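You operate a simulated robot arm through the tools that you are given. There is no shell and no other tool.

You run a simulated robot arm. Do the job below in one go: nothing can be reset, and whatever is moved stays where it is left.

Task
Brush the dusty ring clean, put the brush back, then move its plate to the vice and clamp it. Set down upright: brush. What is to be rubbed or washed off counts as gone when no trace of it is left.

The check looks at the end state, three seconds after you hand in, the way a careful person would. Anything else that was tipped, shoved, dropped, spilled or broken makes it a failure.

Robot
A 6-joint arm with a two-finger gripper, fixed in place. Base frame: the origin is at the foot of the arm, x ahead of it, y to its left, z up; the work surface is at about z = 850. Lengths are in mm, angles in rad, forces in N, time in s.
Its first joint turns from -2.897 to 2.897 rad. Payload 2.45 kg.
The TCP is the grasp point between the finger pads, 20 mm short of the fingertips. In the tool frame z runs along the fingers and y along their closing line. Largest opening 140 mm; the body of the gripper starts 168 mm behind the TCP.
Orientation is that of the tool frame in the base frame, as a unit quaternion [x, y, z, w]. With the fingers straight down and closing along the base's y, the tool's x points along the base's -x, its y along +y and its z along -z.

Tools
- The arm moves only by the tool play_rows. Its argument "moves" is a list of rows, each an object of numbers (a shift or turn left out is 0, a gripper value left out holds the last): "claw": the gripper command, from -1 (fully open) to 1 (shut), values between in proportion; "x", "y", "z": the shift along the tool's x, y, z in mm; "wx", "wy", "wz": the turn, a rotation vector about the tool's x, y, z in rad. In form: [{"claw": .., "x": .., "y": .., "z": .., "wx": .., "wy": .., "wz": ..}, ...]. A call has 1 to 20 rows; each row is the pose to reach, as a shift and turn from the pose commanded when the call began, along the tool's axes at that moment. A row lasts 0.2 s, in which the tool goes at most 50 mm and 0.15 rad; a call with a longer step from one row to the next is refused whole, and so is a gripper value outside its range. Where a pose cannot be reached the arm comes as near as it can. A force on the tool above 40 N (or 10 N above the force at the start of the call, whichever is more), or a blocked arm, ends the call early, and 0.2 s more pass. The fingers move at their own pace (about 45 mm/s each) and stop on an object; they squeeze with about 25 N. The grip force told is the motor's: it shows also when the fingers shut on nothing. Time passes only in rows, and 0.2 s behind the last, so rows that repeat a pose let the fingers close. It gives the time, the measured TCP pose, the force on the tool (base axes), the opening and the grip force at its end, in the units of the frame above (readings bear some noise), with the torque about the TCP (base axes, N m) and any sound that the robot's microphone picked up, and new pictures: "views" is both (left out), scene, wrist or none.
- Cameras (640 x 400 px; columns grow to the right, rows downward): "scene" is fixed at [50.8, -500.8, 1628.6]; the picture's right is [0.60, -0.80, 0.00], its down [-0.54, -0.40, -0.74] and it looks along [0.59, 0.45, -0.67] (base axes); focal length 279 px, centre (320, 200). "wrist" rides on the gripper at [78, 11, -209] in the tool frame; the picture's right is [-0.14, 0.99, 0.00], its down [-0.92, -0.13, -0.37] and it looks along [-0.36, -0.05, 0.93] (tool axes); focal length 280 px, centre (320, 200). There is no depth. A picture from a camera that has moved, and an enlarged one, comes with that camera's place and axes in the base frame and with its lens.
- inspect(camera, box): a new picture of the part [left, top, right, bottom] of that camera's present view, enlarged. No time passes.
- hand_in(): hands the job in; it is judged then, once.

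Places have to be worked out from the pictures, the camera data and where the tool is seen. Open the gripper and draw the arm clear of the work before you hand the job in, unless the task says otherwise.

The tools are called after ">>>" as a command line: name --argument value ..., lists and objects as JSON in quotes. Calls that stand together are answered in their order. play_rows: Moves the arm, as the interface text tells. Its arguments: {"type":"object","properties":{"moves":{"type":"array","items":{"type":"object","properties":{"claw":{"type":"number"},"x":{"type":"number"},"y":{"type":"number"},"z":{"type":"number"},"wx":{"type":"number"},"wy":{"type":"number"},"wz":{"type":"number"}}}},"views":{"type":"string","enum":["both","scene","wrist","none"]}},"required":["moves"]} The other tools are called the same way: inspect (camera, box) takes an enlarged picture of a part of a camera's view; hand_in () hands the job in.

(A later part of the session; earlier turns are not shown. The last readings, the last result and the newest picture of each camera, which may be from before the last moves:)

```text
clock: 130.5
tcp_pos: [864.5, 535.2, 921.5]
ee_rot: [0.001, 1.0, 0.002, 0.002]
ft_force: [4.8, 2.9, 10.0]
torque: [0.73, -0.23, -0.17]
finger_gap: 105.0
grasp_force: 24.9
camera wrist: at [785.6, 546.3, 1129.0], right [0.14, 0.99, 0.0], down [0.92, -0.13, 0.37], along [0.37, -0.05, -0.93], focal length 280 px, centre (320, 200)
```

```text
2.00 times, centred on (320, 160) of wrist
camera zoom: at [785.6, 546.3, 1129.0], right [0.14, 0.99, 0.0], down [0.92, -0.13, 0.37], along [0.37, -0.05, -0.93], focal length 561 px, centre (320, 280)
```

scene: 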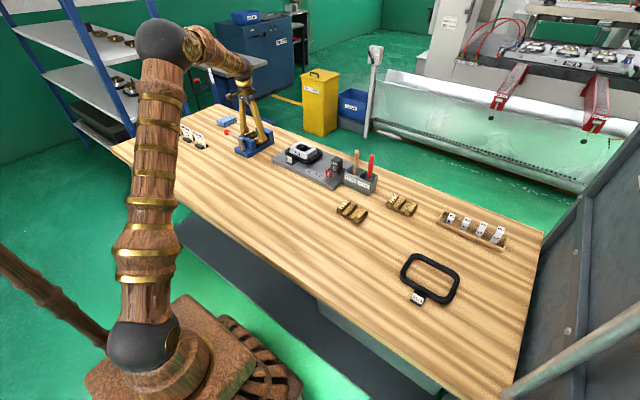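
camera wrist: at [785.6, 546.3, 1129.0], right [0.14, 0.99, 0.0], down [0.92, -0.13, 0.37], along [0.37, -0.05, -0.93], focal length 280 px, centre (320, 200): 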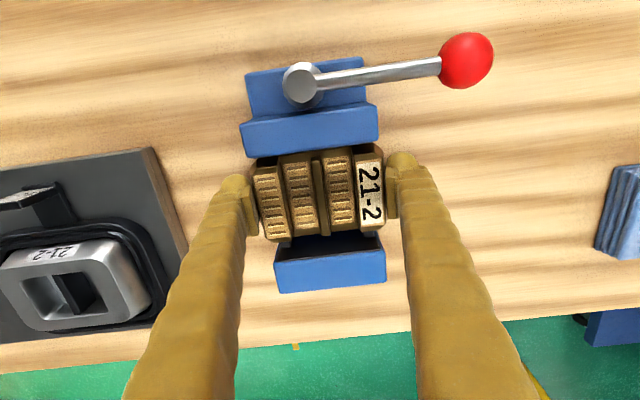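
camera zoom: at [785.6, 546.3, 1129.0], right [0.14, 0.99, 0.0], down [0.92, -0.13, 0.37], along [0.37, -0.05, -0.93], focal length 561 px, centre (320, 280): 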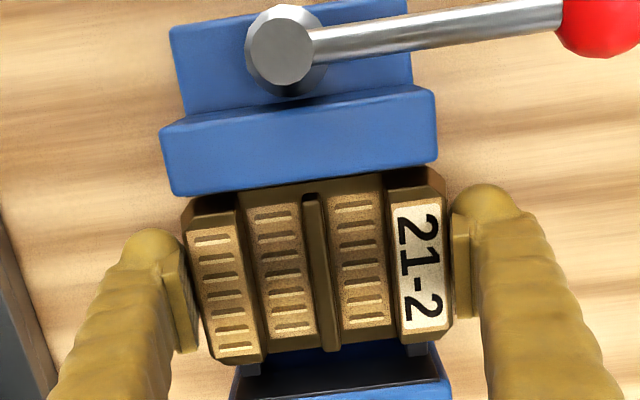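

The plate lies on the bars between the jaws with small gaps front and rear. I release it by opening slowly.

>>> play_rows --moves '[{"claw": -0.52}, {"claw": -0.56}, {"claw": -0.62}, {"claw": -0.7}, {"claw": -0.8}, {"claw": -0.8}]'

>>> inspect --camera "wrist" --box '[220, 60, 420, 260]'

>>> inspect --camera "scene" --box '[225, 105, 285, 160]'

```text
clock: 131.9
tcp_pos: [864.2, 535.0, 921.9]
ee_rot: [0.0, 1.0, 0.002, 0.002]
ft_force: [0.2, 0.0, -1.1]
torque: [0.0, -0.02, -0.01]
finger_gap: 126.1
grasp_force: 0.1
camera wrist: at [785.6, 546.2, 1128.9], right [0.14, 0.99, 0.0], down [0.92, -0.13, 0.37], along [0.37, -0.05, -0.93], focal length 280 px, centre (320, 200)
```

scene: 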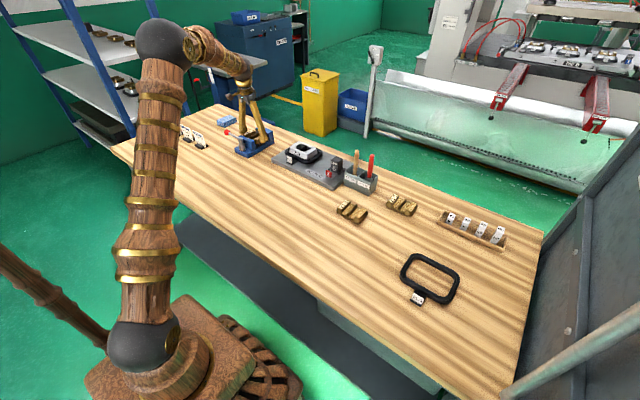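
wrist: 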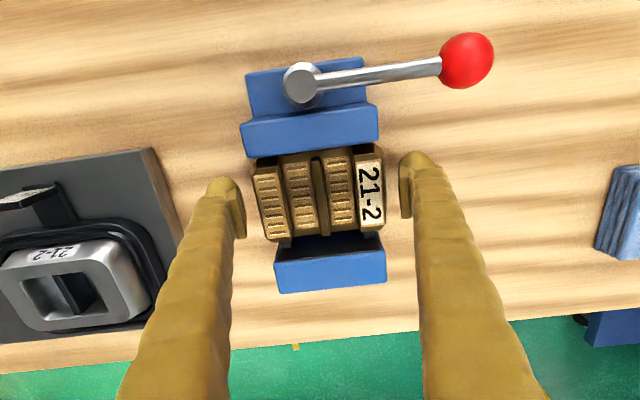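

```text
2.00 times, centred on (320, 160) of wrist
camera zoom: at [785.6, 546.2, 1128.9], right [0.14, 0.99, 0.0], down [0.92, -0.13, 0.37], along [0.37, -0.05, -0.93], focal length 561 px, centre (320, 280)
```

zoom: 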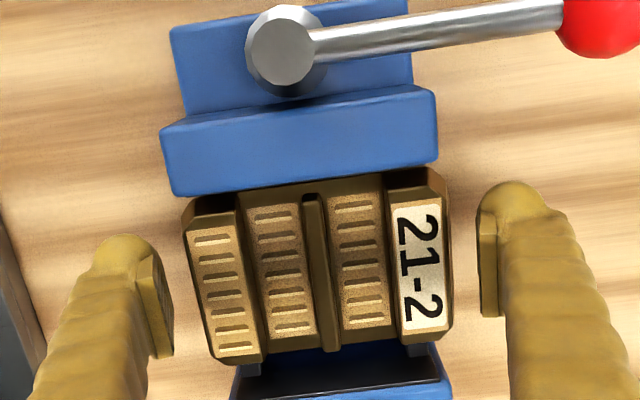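

```text
7.27 times, centred on (255, 132) of scene
camera zoom: at [50.8, -500.8, 1628.6], right [0.6, -0.8, 0.0], down [-0.54, -0.4, -0.74], along [0.59, 0.45, -0.67], focal length 2032 px, centre (793, 691)
```

zoom: 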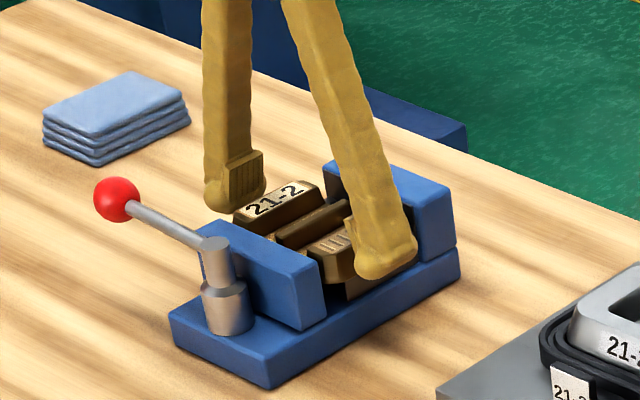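

The plate is released and stays. I raise the open fingers straight up and look at how it lies.

>>> play_rows --moves '[{"claw": -0.8, "z": -15}, {"z": -40}, {"z": -75}, {"z": -110}, {"z": -110}]'

>>> inspect --camera "wrist" --box '[220, 40, 460, 240]'

>>> inspect --camera "scene" --box '[225, 110, 285, 160]'

```text
clock: 133.1
tcp_pos: [862.9, 533.5, 1030.6]
ee_rot: [0.0, 1.0, 0.001, 0.002]
ft_force: [0.2, -0.3, -0.3]
torque: [-0.03, 0.01, -0.03]
finger_gap: 126.3
grasp_force: 0.1
camera wrist: at [784.7, 544.0, 1239.2], right [0.14, 0.99, 0.0], down [0.92, -0.13, 0.37], along [0.37, -0.05, -0.93], focal length 280 px, centre (320, 200)
```

scene: 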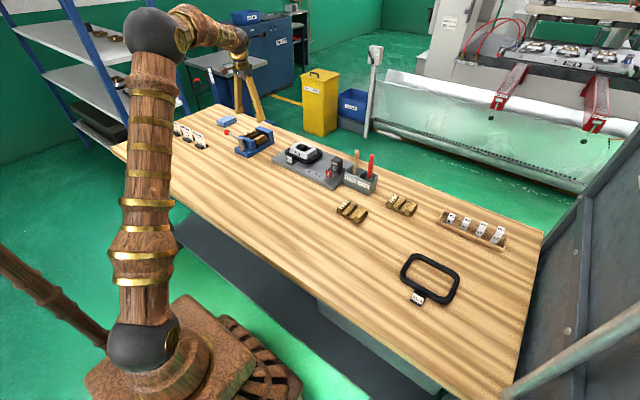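
wrist: 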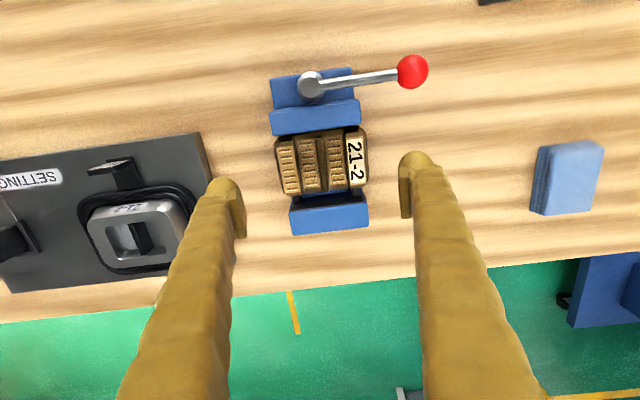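

```text
2.00 times, centred on (340, 140) of wrist
camera zoom: at [784.7, 544.0, 1239.2], right [0.14, 0.99, 0.0], down [0.92, -0.13, 0.37], along [0.37, -0.05, -0.93], focal length 561 px, centre (280, 320)
```

zoom: 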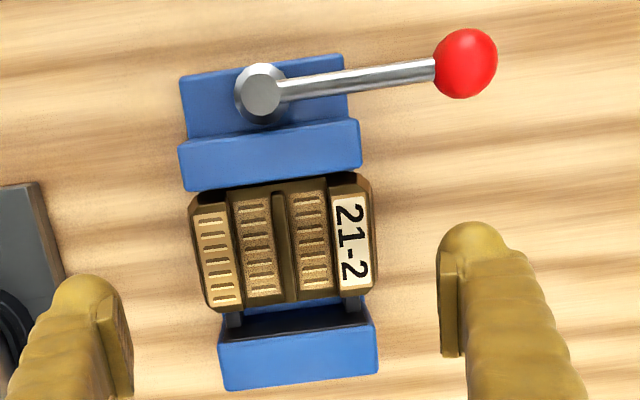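

```text
8.00 times, centred on (255, 135) of scene
camera zoom: at [50.8, -500.8, 1628.6], right [0.6, -0.8, 0.0], down [-0.54, -0.4, -0.74], along [0.59, 0.45, -0.67], focal length 2235 px, centre (840, 720)
```

zoom: 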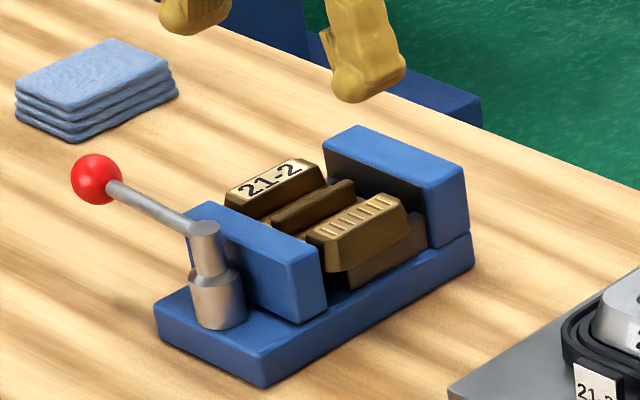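

The plate lies level across both bars between the jaws. Now the lever: pivot ≈ (781, 536), ball ≈ (781.5, 636, 940). I yaw 90° and move above the ball so the fingers can straddle it along x.

>>> play_rows --moves '[{"claw": 0.1, "z": -15, "wz": 0.1428}, {"z": -30, "x": 8, "y": 10, "wz": 0.2856}, {"z": -30, "x": 16, "y": 20, "wz": 0.4284}, {"z": -30, "x": 24, "y": 30, "wz": 0.5712}, {"z": -30, "x": 32, "y": 40, "wz": 0.714}, {"z": -30, "x": 40, "y": 51, "wz": 0.8568}, {"z": -30, "x": 48, "y": 61, "wz": 0.9996}, {"z": -30, "x": 57, "y": 72, "wz": 1.1424}, {"z": -30, "x": 65, "y": 82, "wz": 1.2852}, {"z": -30, "x": 73, "y": 92, "wz": 1.428}, {"z": -30, "x": 81.4, "y": 102.5, "wz": 1.5708}, {"z": -30, "x": 81.4, "y": 102.5, "wz": 1.5708}]'

>>> inspect --camera "wrist" --box '[220, 80, 440, 280]'

>>> inspect --camera "scene" --box '[200, 70, 300, 160]'

```text
clock: 135.7
tcp_pos: [782.9, 638.0, 1061.9]
ee_rot: [0.707, 0.707, 0.002, 0.001]
ft_force: [-0.4, -0.8, -0.8]
torque: [0.01, -0.03, -0.01]
finger_gap: 63.1
grasp_force: 0.0
camera wrist: at [793.6, 716.3, 1270.7], right [0.99, -0.14, 0.0], down [-0.13, -0.92, 0.37], along [-0.05, -0.36, -0.93], focal length 280 px, centre (320, 200)
```

scene: 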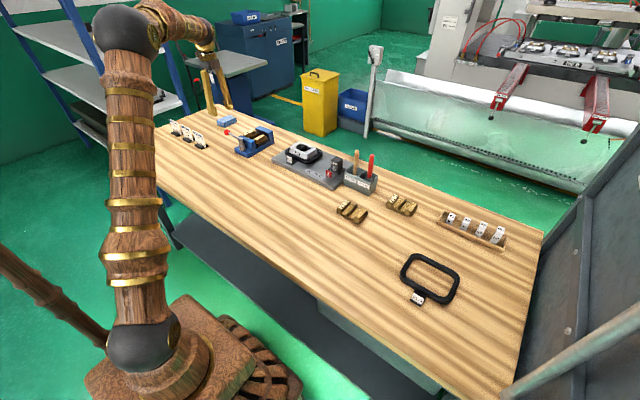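
wrist: 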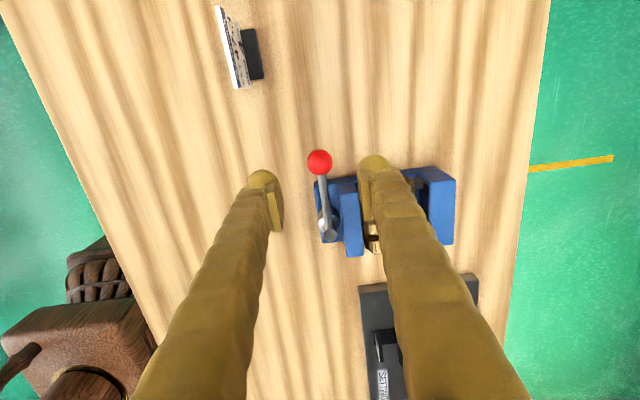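

```text
2.00 times, centred on (330, 180) of wrist
camera zoom: at [793.6, 716.3, 1270.7], right [0.99, -0.14, 0.0], down [-0.13, -0.92, 0.37], along [-0.05, -0.36, -0.93], focal length 561 px, centre (300, 240)
```

zoom: 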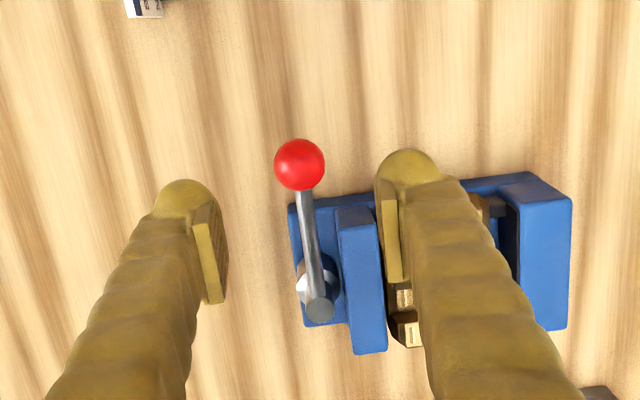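

```text
4.44 times, centred on (250, 115) of scene
camera zoom: at [50.8, -500.8, 1628.6], right [0.6, -0.8, 0.0], down [-0.54, -0.4, -0.74], along [0.59, 0.45, -0.67], focal length 1242 px, centre (631, 578)
```

zoom: 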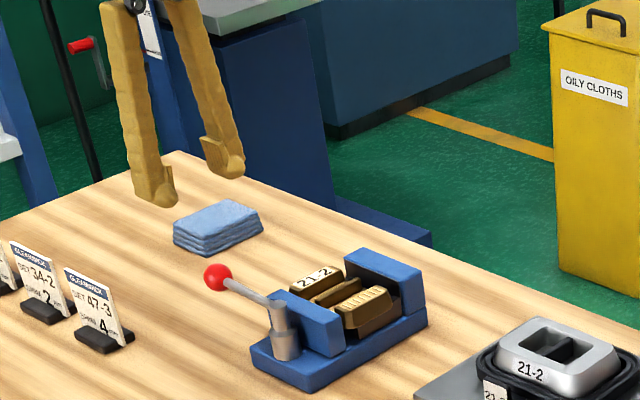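

The ball is centred between the fingers. I lower so that the fingers straddle it (TCP ≈ 953).

>>> play_rows --moves '[{"claw": 0.1, "z": 35}, {"z": 70}, {"z": 95}, {"z": 109}, {"z": 109}]'

>>> inspect --camera "scene" --box '[200, 80, 290, 160]'

>>> inspect --camera "wrist" --box '[220, 80, 440, 280]'

```text
clock: 136.9
tcp_pos: [781.1, 638.1, 955.5]
ee_rot: [0.707, 0.707, 0.002, 0.001]
ft_force: [0.0, -0.3, 0.5]
torque: [-0.02, -0.01, -0.03]
finger_gap: 63.0
grasp_force: 0.0
camera wrist: at [793.7, 716.0, 1163.7], right [0.99, -0.14, 0.0], down [-0.13, -0.92, 0.37], along [-0.05, -0.36, -0.93], focal length 280 px, centre (320, 200)
```

scene: 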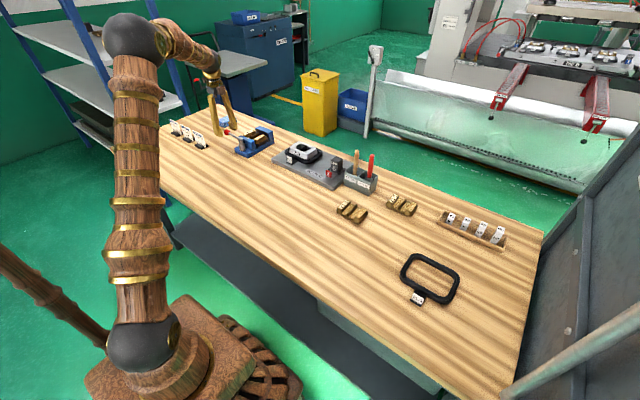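
wrist: 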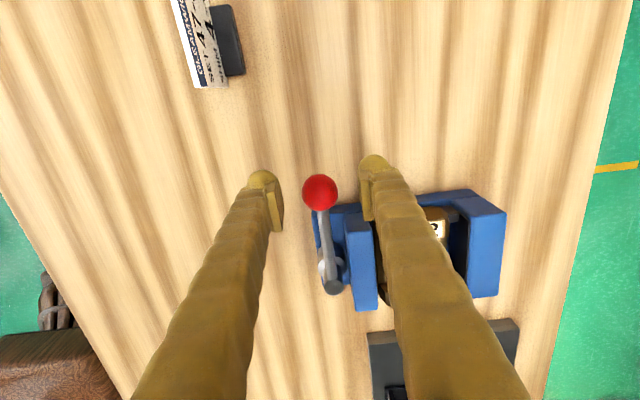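

```text
5.00 times, centred on (245, 120) of scene
camera zoom: at [50.8, -500.8, 1628.6], right [0.6, -0.8, 0.0], down [-0.54, -0.4, -0.74], along [0.59, 0.45, -0.67], focal length 1397 px, centre (695, 600)
```

zoom: 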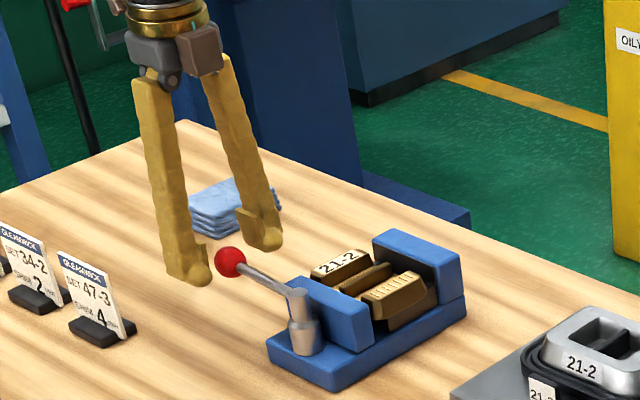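

```text
2.00 times, centred on (330, 180) of wrist
camera zoom: at [793.7, 716.0, 1163.7], right [0.99, -0.14, 0.0], down [-0.13, -0.92, 0.37], along [-0.05, -0.36, -0.93], focal length 561 px, centre (300, 240)
```

zoom: 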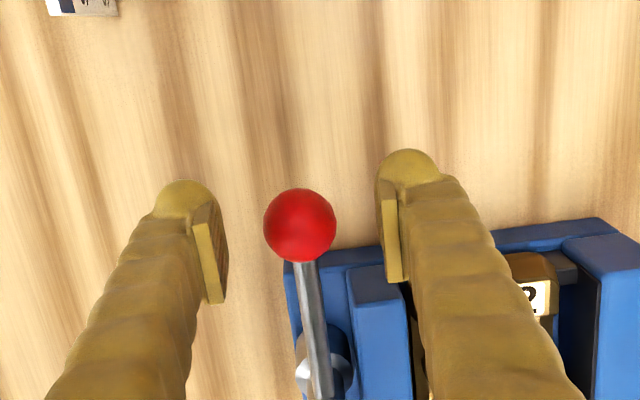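

The ball sits between the pads. I narrow the gap to ~42 mm and push gently toward -x to see whether the lever swings that way.

>>> play_rows --moves '[{"claw": 0.4}, {"claw": 0.4}, {"claw": 0.4, "y": -4}, {"y": -8}, {"y": -12}, {"y": -16}, {"y": -16}]'

>>> inspect --camera "wrist" --box '[220, 80, 440, 300]'

```text
clock: 138.5
tcp_pos: [766.3, 637.4, 953.6]
ee_rot: [0.706, 0.708, 0.002, 0.001]
ft_force: [2.2, 0.2, 1.2]
torque: [0.0, -0.08, 0.08]
finger_gap: 43.4
grasp_force: 1.0
camera wrist: at [777.9, 716.1, 1162.0], right [0.99, -0.14, 0.0], down [-0.13, -0.92, 0.37], along [-0.05, -0.36, -0.93], focal length 280 px, centre (320, 200)
```

scene: 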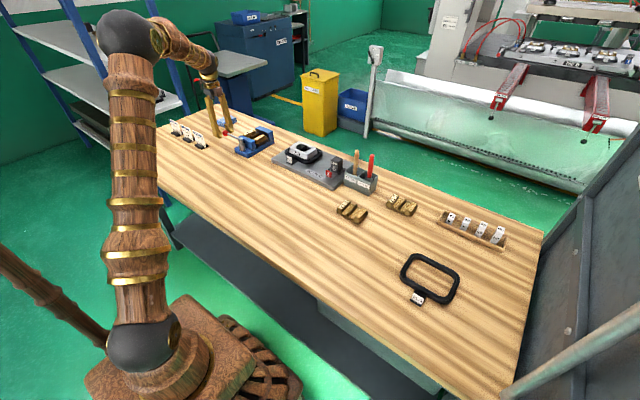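
wrist: 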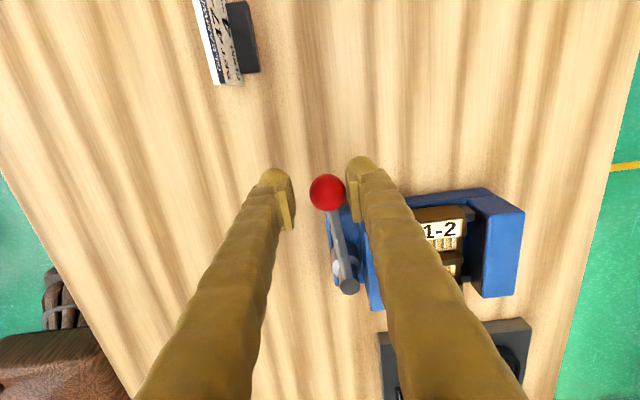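

```text
1.82 times, centred on (330, 190) of wrist
camera zoom: at [777.9, 716.1, 1162.0], right [0.99, -0.14, 0.0], down [-0.13, -0.92, 0.37], along [-0.05, -0.36, -0.93], focal length 510 px, centre (302, 218)
```

zoom: 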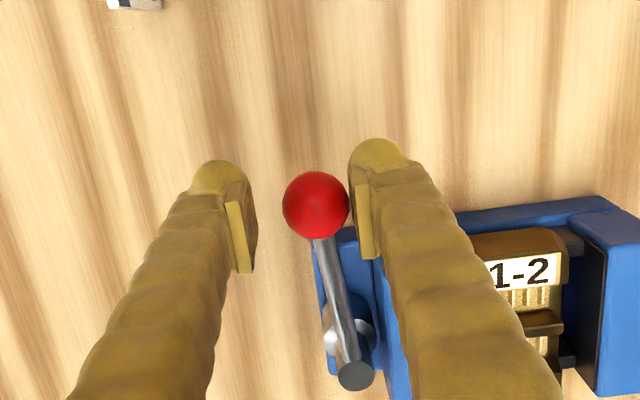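

The lever swings easily toward -x (2 N). I follow its arc, turning the gripper with it, to about 45° and then look.

>>> play_rows --moves '[{"claw": 0.4, "x": -3.3, "y": -5.6, "wz": -0.14}, {"x": -7.1, "y": -19.1, "wz": -0.279}, {"x": -12.6, "y": -31.9, "wz": -0.419}, {"x": -20, "y": -43.8, "wz": -0.559}, {"x": -29, "y": -54.6, "wz": -0.698}, {"x": -35.3, "y": -60.6, "wz": -0.785}, {"x": -35.3, "y": -60.6, "wz": -0.785}]'

>>> inspect --camera "wrist" --box '[220, 80, 480, 320]'

>>> inspect --camera "scene" --box '[200, 80, 290, 160]'

```text
clock: 140.1
tcp_pos: [707.3, 602.6, 951.1]
ee_rot: [0.382, 0.924, 0.001, 0.002]
ft_force: [0.3, 1.6, -0.5]
torque: [-0.01, -0.01, 0.0]
finger_gap: 43.2
grasp_force: 1.5
camera wrist: at [660.4, 665.9, 1159.4], right [0.8, 0.6, 0.0], down [0.56, -0.74, 0.37], along [0.23, -0.29, -0.93], focal length 280 px, centre (320, 200)
```

scene: 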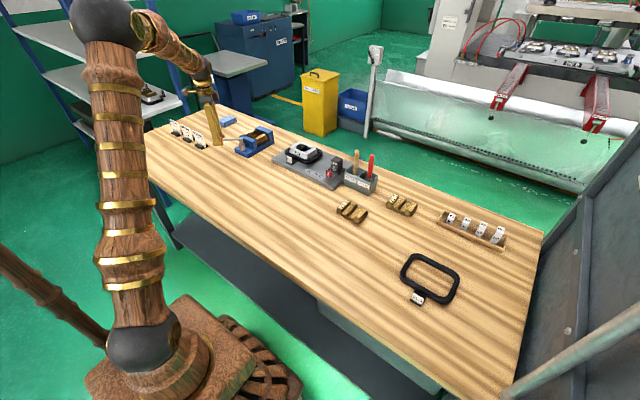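
wrist: 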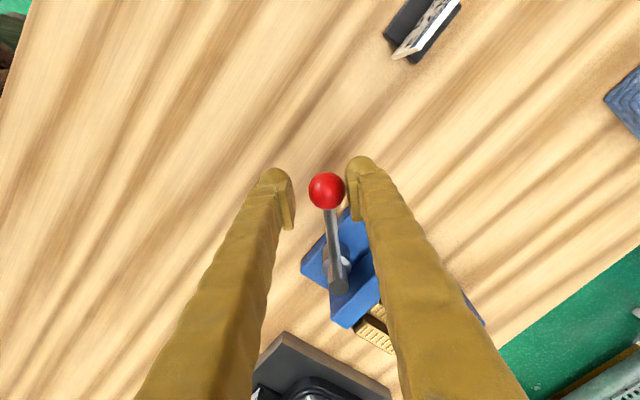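

```text
1.67 times, centred on (350, 200) of wrist
camera zoom: at [660.4, 665.9, 1159.4], right [0.8, 0.6, 0.0], down [0.56, -0.74, 0.37], along [0.23, -0.29, -0.93], focal length 467 px, centre (270, 200)
```

zoom: 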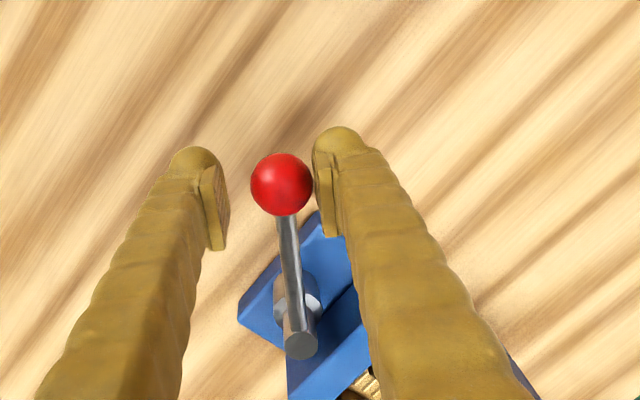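

```text
5.00 times, centred on (245, 120) of scene
camera zoom: at [50.8, -500.8, 1628.6], right [0.6, -0.8, 0.0], down [-0.54, -0.4, -0.74], along [0.59, 0.45, -0.67], focal length 1397 px, centre (695, 600)
```

zoom: 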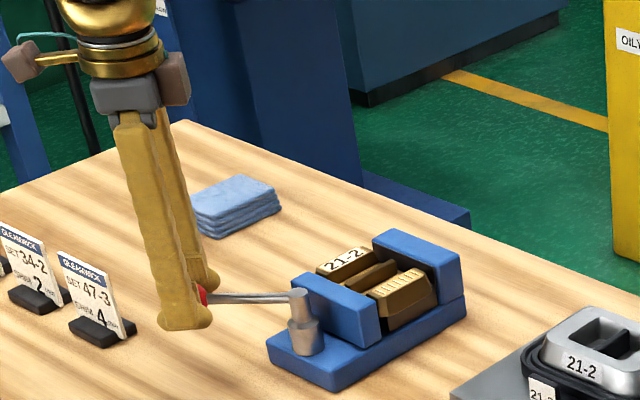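

The lever turns and the front jaw is advancing with the plate. I continue the swing toward 90°.

>>> play_rows --moves '[{"claw": 0.4, "x": -1.8, "y": -13.9, "wz": -0.14}, {"x": -5.6, "y": -27.4, "wz": -0.279}, {"x": -11.3, "y": -40.2, "wz": -0.419}, {"x": -18.6, "y": -52, "wz": -0.559}, {"x": -27.6, "y": -62.8, "wz": -0.698}, {"x": -33.8, "y": -68.8, "wz": -0.785}, {"x": -33.8, "y": -68.8, "wz": -0.785}]'

>>> inspect --camera "wrist" --box '[220, 80, 480, 320]'

>>> inspect --camera "scene" --box '[200, 80, 290, 160]'

```text
clock: 141.3
tcp_pos: [682.4, 543.2, 956.5]
ee_rot: [0.044, 0.999, 0.005, 0.004]
ft_force: [5.4, 34.3, 3.2]
torque: [0.47, -0.29, -0.09]
finger_gap: 65.7
grasp_force: 17.3
stopped in row 6: the force on the tool passed its limit at 44 N (the readings are from after the stop); the commanded pose is now the measured one
camera wrist: at [604.1, 559.1, 1163.2], right [0.22, 0.97, 0.01], down [0.9, -0.21, 0.38], along [0.37, -0.07, -0.93], focal length 280 px, centre (320, 200)
```

scene: 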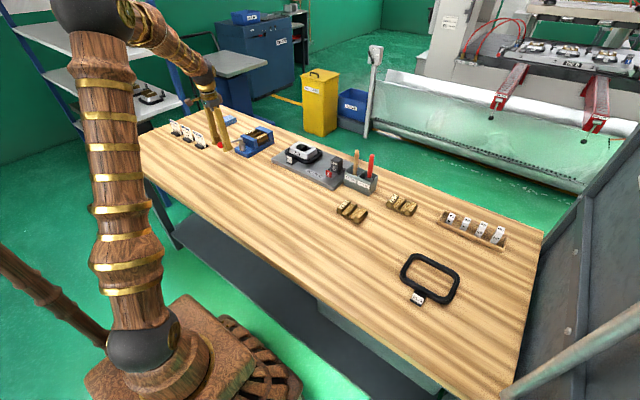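
wrist: 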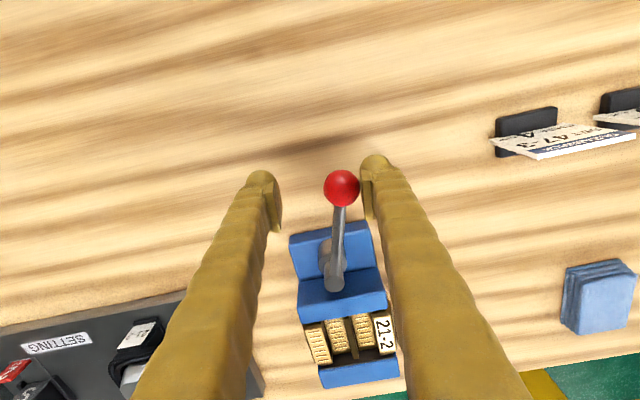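

```text
1.67 times, centred on (350, 200) of wrist
camera zoom: at [604.1, 559.1, 1163.2], right [0.22, 0.97, 0.01], down [0.9, -0.21, 0.38], along [0.37, -0.07, -0.93], focal length 467 px, centre (270, 200)
```

zoom: 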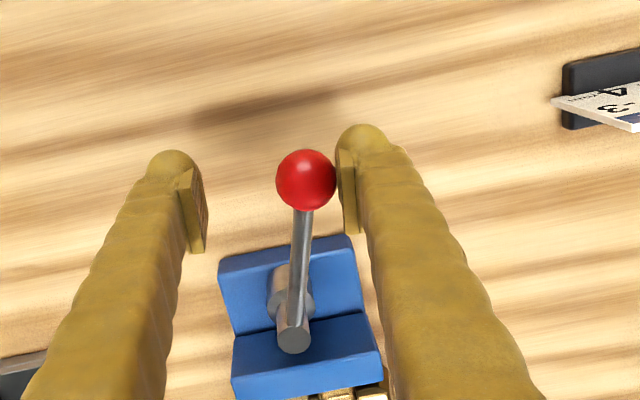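

```text
5.00 times, centred on (245, 120) of scene
camera zoom: at [50.8, -500.8, 1628.6], right [0.6, -0.8, 0.0], down [-0.54, -0.4, -0.74], along [0.59, 0.45, -0.67], focal length 1397 px, centre (695, 600)
```

zoom: 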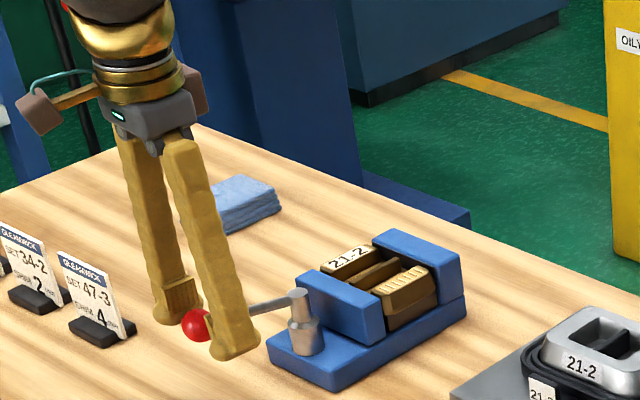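

The lever resists at about 76° (≈40 N at the ball). I inspect the jaws and plate.

>>> inspect --camera "wrist" --box '[280, 210, 420, 395]'

>>> inspect --camera "scene" --box '[230, 110, 285, 160]'

```text
2.16 times, centred on (350, 302) of wrist
camera zoom: at [604.1, 559.1, 1163.2], right [0.22, 0.97, 0.01], down [0.9, -0.21, 0.38], along [0.37, -0.07, -0.93], focal length 606 px, centre (255, -22)
```

zoom: 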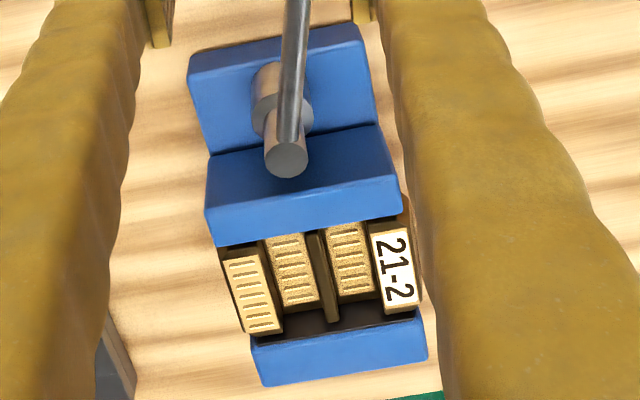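

```text
8.00 times, centred on (258, 135) of scene
camera zoom: at [50.8, -500.8, 1628.6], right [0.6, -0.8, 0.0], down [-0.54, -0.4, -0.74], along [0.59, 0.45, -0.67], focal length 2235 px, centre (820, 720)
```

zoom: 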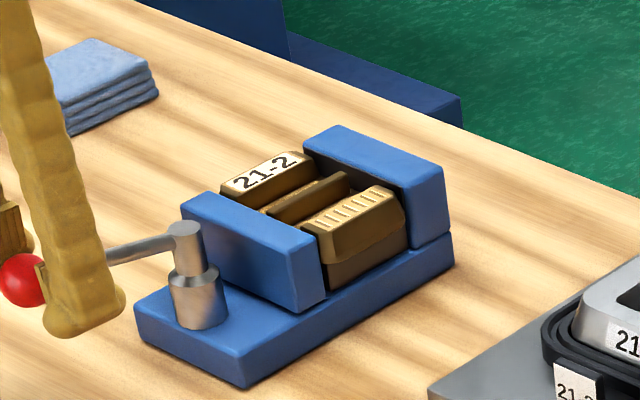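

The plate now appears squeezed between the front jaw and the rear pad. I back the fingers off a little to see whether the lever holds its place.

>>> play_rows --moves '[{"claw": 0.1, "y": 5}, {"claw": 0.1, "y": 12}, {"claw": 0.1, "y": 12}, {"claw": 0.1, "y": 12}]'

>>> inspect --camera "wrist" --box '[240, 150, 440, 395]'

>>> inspect --camera "scene" --box '[200, 100, 285, 165]'

```text
clock: 142.3
tcp_pos: [681.8, 553.7, 955.3]
ee_rot: [0.044, 0.999, 0.003, 0.003]
ft_force: [0.0, 2.6, 0.0]
torque: [0.04, -0.02, 0.02]
finger_gap: 65.1
grasp_force: 1.5
camera wrist: at [604.8, 569.6, 1163.0], right [0.23, 0.97, 0.01], down [0.9, -0.21, 0.37], along [0.37, -0.08, -0.93], focal length 280 px, centre (320, 200)
```

scene: 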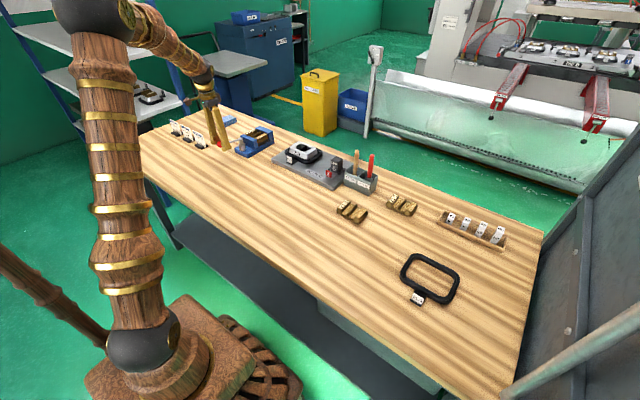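
wrist: 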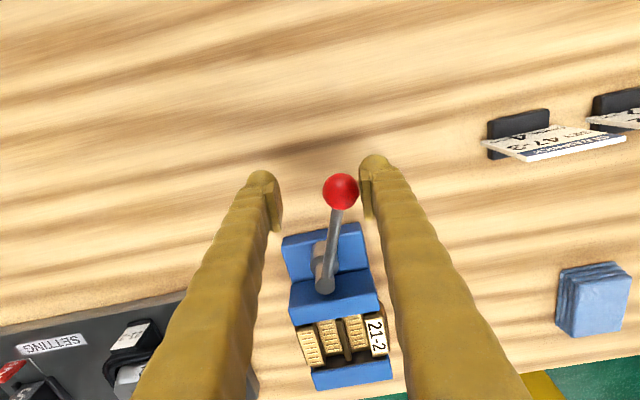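

```text
1.63 times, centred on (340, 272) of wrist
camera zoom: at [604.8, 569.6, 1163.0], right [0.23, 0.97, 0.01], down [0.9, -0.21, 0.37], along [0.37, -0.08, -0.93], focal length 458 px, centre (287, 82)
```

zoom: 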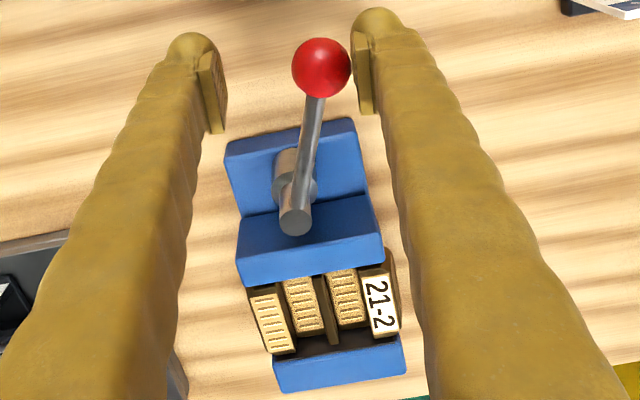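

```text
6.15 times, centred on (242, 132) of scene
camera zoom: at [50.8, -500.8, 1628.6], right [0.6, -0.8, 0.0], down [-0.54, -0.4, -0.74], along [0.59, 0.45, -0.67], focal length 1719 px, centre (797, 615)
```

zoom: 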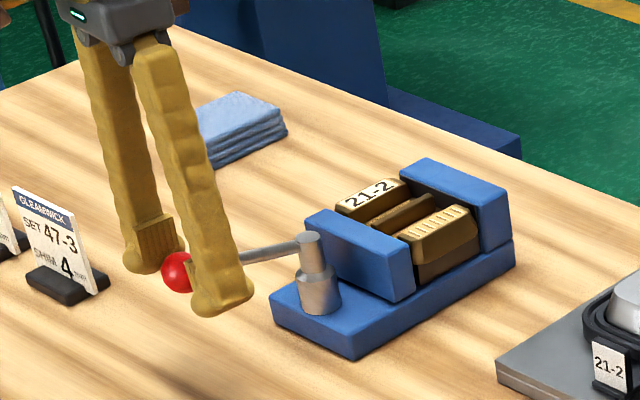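

The lever followed the finger back a bit (still 2.6 N of contact). I retreat further to see where it settles.

>>> play_rows --moves '[{"claw": 0.1, "y": 5}, {"y": 12}, {"y": 12}, {"y": 12}]' --views "wrist"

>>> inspect --camera "wrist" --box '[240, 150, 440, 395]'

```text
clock: 143.3
tcp_pos: [682.2, 563.8, 953.9]
ee_rot: [0.044, 0.999, 0.003, 0.003]
ft_force: [0.0, 0.7, -0.1]
torque: [0.0, -0.02, 0.01]
finger_gap: 62.9
grasp_force: 0.2
camera wrist: at [606.0, 580.5, 1162.4], right [0.23, 0.97, 0.01], down [0.9, -0.21, 0.37], along [0.37, -0.08, -0.93], focal length 280 px, centre (320, 200)
```

wrist: 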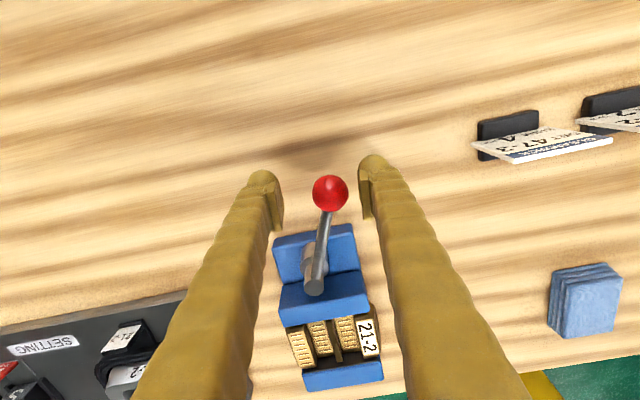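

```text
1.63 times, centred on (340, 272) of wrist
camera zoom: at [606.0, 580.5, 1162.4], right [0.23, 0.97, 0.01], down [0.9, -0.21, 0.37], along [0.37, -0.08, -0.93], focal length 458 px, centre (287, 82)
```

zoom: 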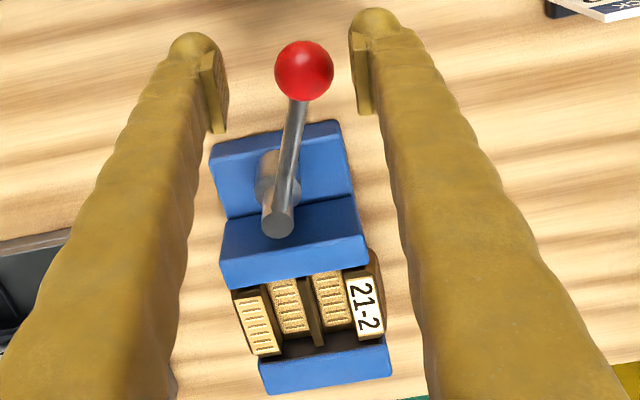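

The lever settled at about 69° and stays there with no contact force, with the jaw tight against the plate. I lift the gripper clear and examine the vice from above.

>>> play_rows --moves '[{"claw": 0.0, "z": -25}, {"z": -60}, {"z": -100}, {"z": -130}, {"z": -130, "x": -30}, {"z": -130, "x": -70}, {"z": -130, "x": -110, "y": -10}, {"z": -130, "x": -110, "y": -10}]'

>>> inspect --camera "wrist" --box '[220, 60, 460, 300]'

>>> inspect --camera "scene" --box '[210, 100, 285, 165]'

```text
clock: 145.1
tcp_pos: [789.8, 542.2, 1085.4]
ee_rot: [0.044, 0.999, 0.004, 0.003]
ft_force: [-1.5, 0.0, -0.1]
torque: [0.02, 0.02, 0.0]
finger_gap: 70.1
grasp_force: 0.1
camera wrist: at [714.0, 559.0, 1293.9], right [0.23, 0.97, 0.01], down [0.9, -0.21, 0.37], along [0.37, -0.08, -0.93], focal length 280 px, centre (320, 200)
```

scene: 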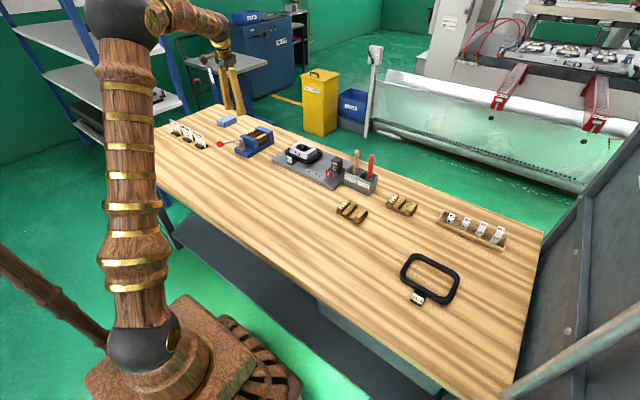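
wrist: 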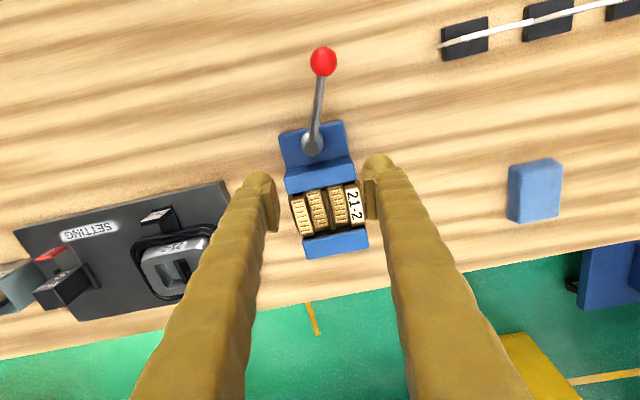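

```text
1.67 times, centred on (340, 180) of wrist
camera zoom: at [714.0, 559.0, 1293.9], right [0.23, 0.97, 0.01], down [0.9, -0.21, 0.37], along [0.37, -0.08, -0.93], focal length 467 px, centre (287, 233)
```

zoom: 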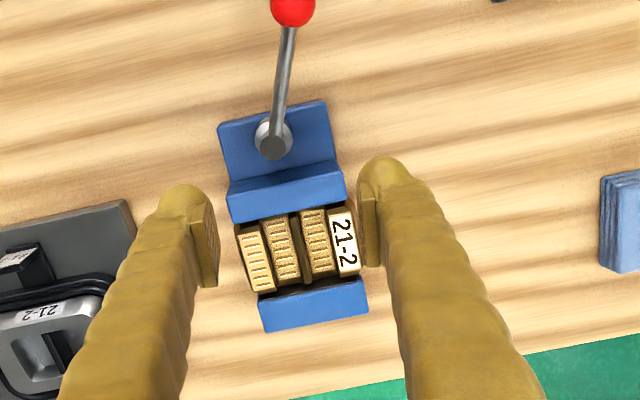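

```text
6.15 times, centred on (248, 132) of scene
camera zoom: at [50.8, -500.8, 1628.6], right [0.6, -0.8, 0.0], down [-0.54, -0.4, -0.74], along [0.59, 0.45, -0.67], focal length 1719 px, centre (766, 615)
```

zoom: 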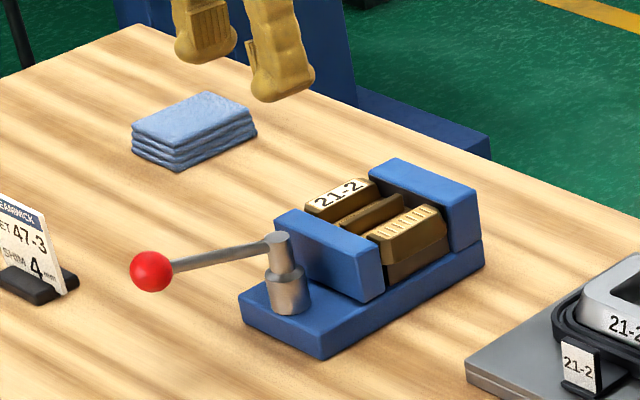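

It looks clamped. I zoom in to verify that both jaws touch the plate, and check the rest of the scene.

>>> inspect --camera "scene" --box '[246, 118, 280, 150]'

>>> inspect --camera "wrist" --box '[275, 160, 385, 265]'

>>> inspect --camera "scene" --box '[270, 130, 400, 210]'

```text
12.50 times, centred on (263, 134) of scene
camera zoom: at [50.8, -500.8, 1628.6], right [0.6, -0.8, 0.0], down [-0.54, -0.4, -0.74], along [0.59, 0.45, -0.67], focal length 3492 px, centre (1032, 1025)
```

zoom: 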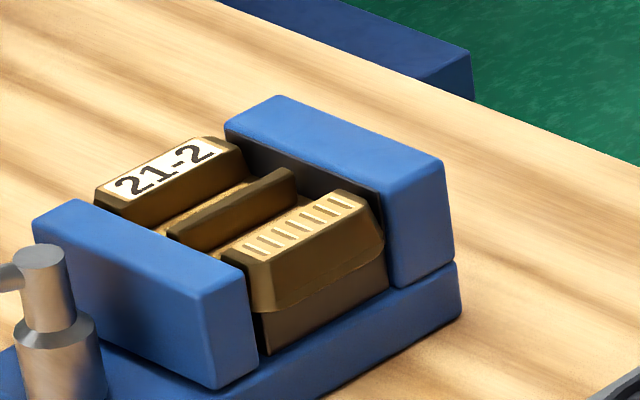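

```text
3.81 times, centred on (330, 212) of wrist
camera zoom: at [714.0, 559.0, 1293.9], right [0.23, 0.97, 0.01], down [0.9, -0.21, 0.37], along [0.37, -0.08, -0.93], focal length 1068 px, centre (282, 152)
```

zoom: 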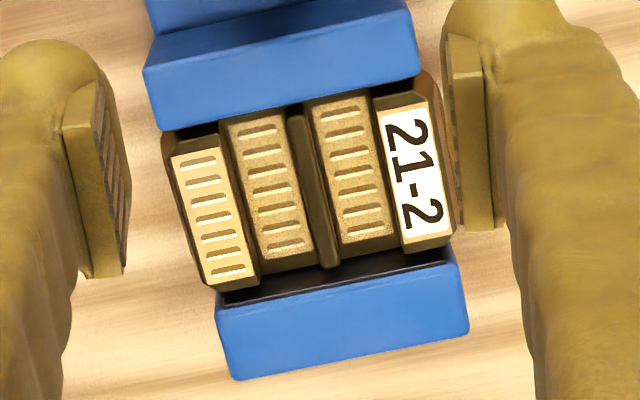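

```text
4.92 times, centred on (335, 170) of scene
camera zoom: at [50.8, -500.8, 1628.6], right [0.6, -0.8, 0.0], down [-0.54, -0.4, -0.74], along [0.59, 0.45, -0.67], focal length 1375 px, centre (246, 348)
```

zoom: 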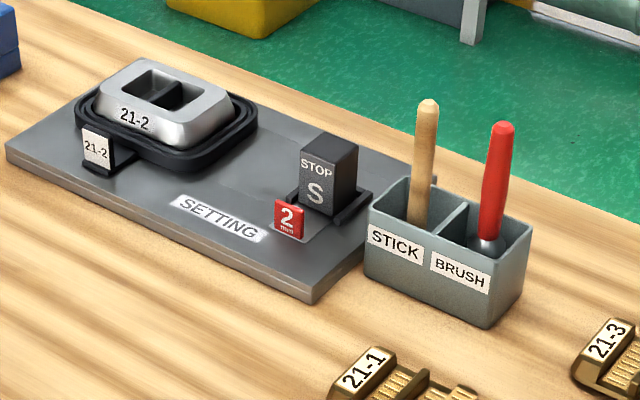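

Both jaws are flush against the plate. Next I move over the setting base to double-check the ring for any remaining dust.

>>> play_rows --moves '[{"claw": -0.5, "x": -12, "y": -38, "wz": -0.03}, {"x": -24, "y": -76, "wz": -0.06}, {"x": -36, "y": -114, "wz": -0.088}, {"x": -48, "y": -152, "wz": -0.088}, {"x": -60, "y": -190, "wz": -0.088}, {"x": -72, "y": -228, "wz": -0.088}, {"x": -83.7, "y": -265.6, "wz": -0.088}, {"x": -83.7, "y": -265.6, "wz": -0.088}]'

>>> inspect --camera "wrist" --box '[240, 100, 410, 270]'

>>> inspect --camera "scene" --box '[280, 135, 330, 175]'

```text
clock: 146.9
tcp_pos: [851.6, 273.8, 1084.2]
ee_rot: [0.002, 1.0, 0.003, 0.004]
ft_force: [0.1, -0.1, 0.2]
torque: [0.02, 0.0, -0.01]
finger_gap: 105.0
grasp_force: 0.0
camera wrist: at [773.8, 284.2, 1292.1], right [0.14, 0.99, 0.01], down [0.92, -0.13, 0.37], along [0.37, -0.04, -0.93], focal length 280 px, centre (320, 200)
```

scene: 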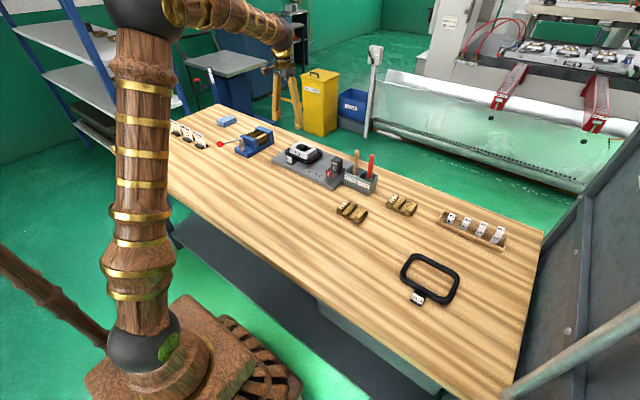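
wrist: 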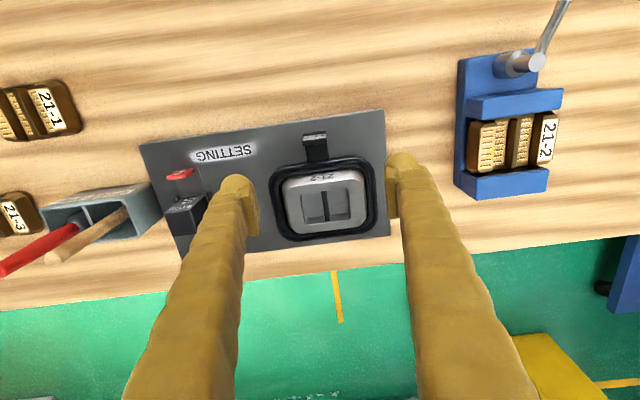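

```text
2.35 times, centred on (325, 185) of wrist
camera zoom: at [773.8, 284.2, 1292.1], right [0.14, 0.99, 0.01], down [0.92, -0.13, 0.37], along [0.37, -0.04, -0.93], focal length 660 px, centre (308, 235)
```

zoom: 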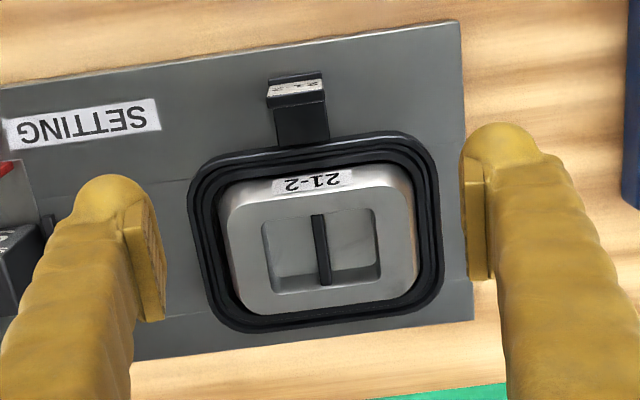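

```text
10.00 times, centred on (305, 155) of scene
camera zoom: at [50.8, -500.8, 1628.6], right [0.6, -0.8, 0.0], down [-0.54, -0.4, -0.74], along [0.59, 0.45, -0.67], focal length 2794 px, centre (470, 650)
```

zoom: 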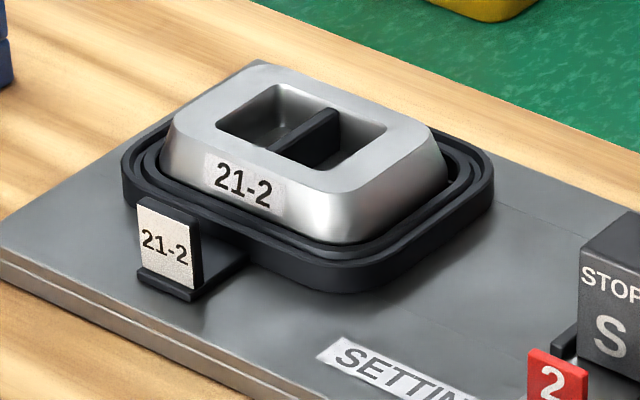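

>>> inspect --camera "wrist" --box '[265, 195, 385, 250]'

>>> inspect --camera "wrist" --box '[440, 20, 590, 210]'

```text
5.33 times, centred on (325, 222) of wrist
camera zoom: at [773.8, 284.2, 1292.1], right [0.14, 0.99, 0.01], down [0.92, -0.13, 0.37], along [0.37, -0.04, -0.93], focal length 1495 px, centre (293, 80)
```

zoom: 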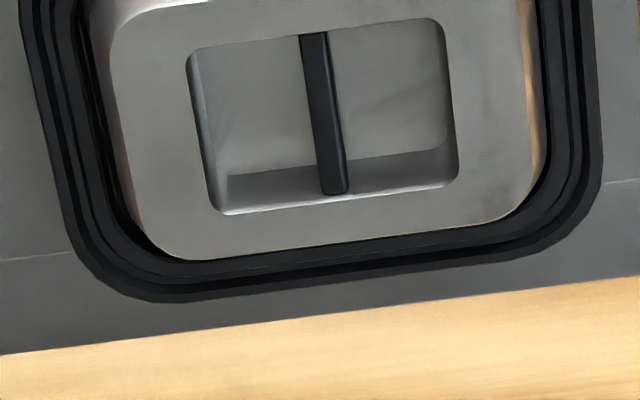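

```text
2.11 times, centred on (515, 115) of wrist
camera zoom: at [773.8, 284.2, 1292.1], right [0.14, 0.99, 0.01], down [0.92, -0.13, 0.37], along [0.37, -0.04, -0.93], focal length 590 px, centre (-90, 379)
```

zoom: 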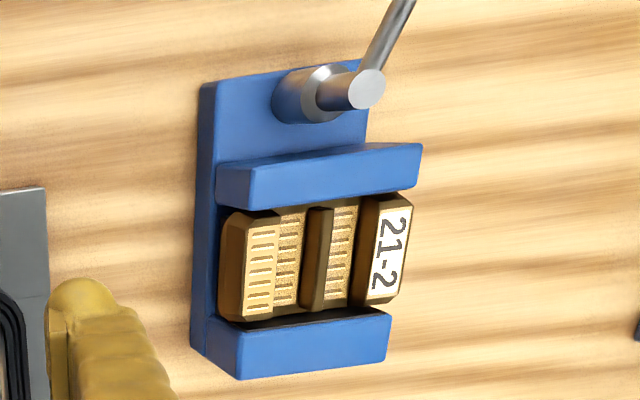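

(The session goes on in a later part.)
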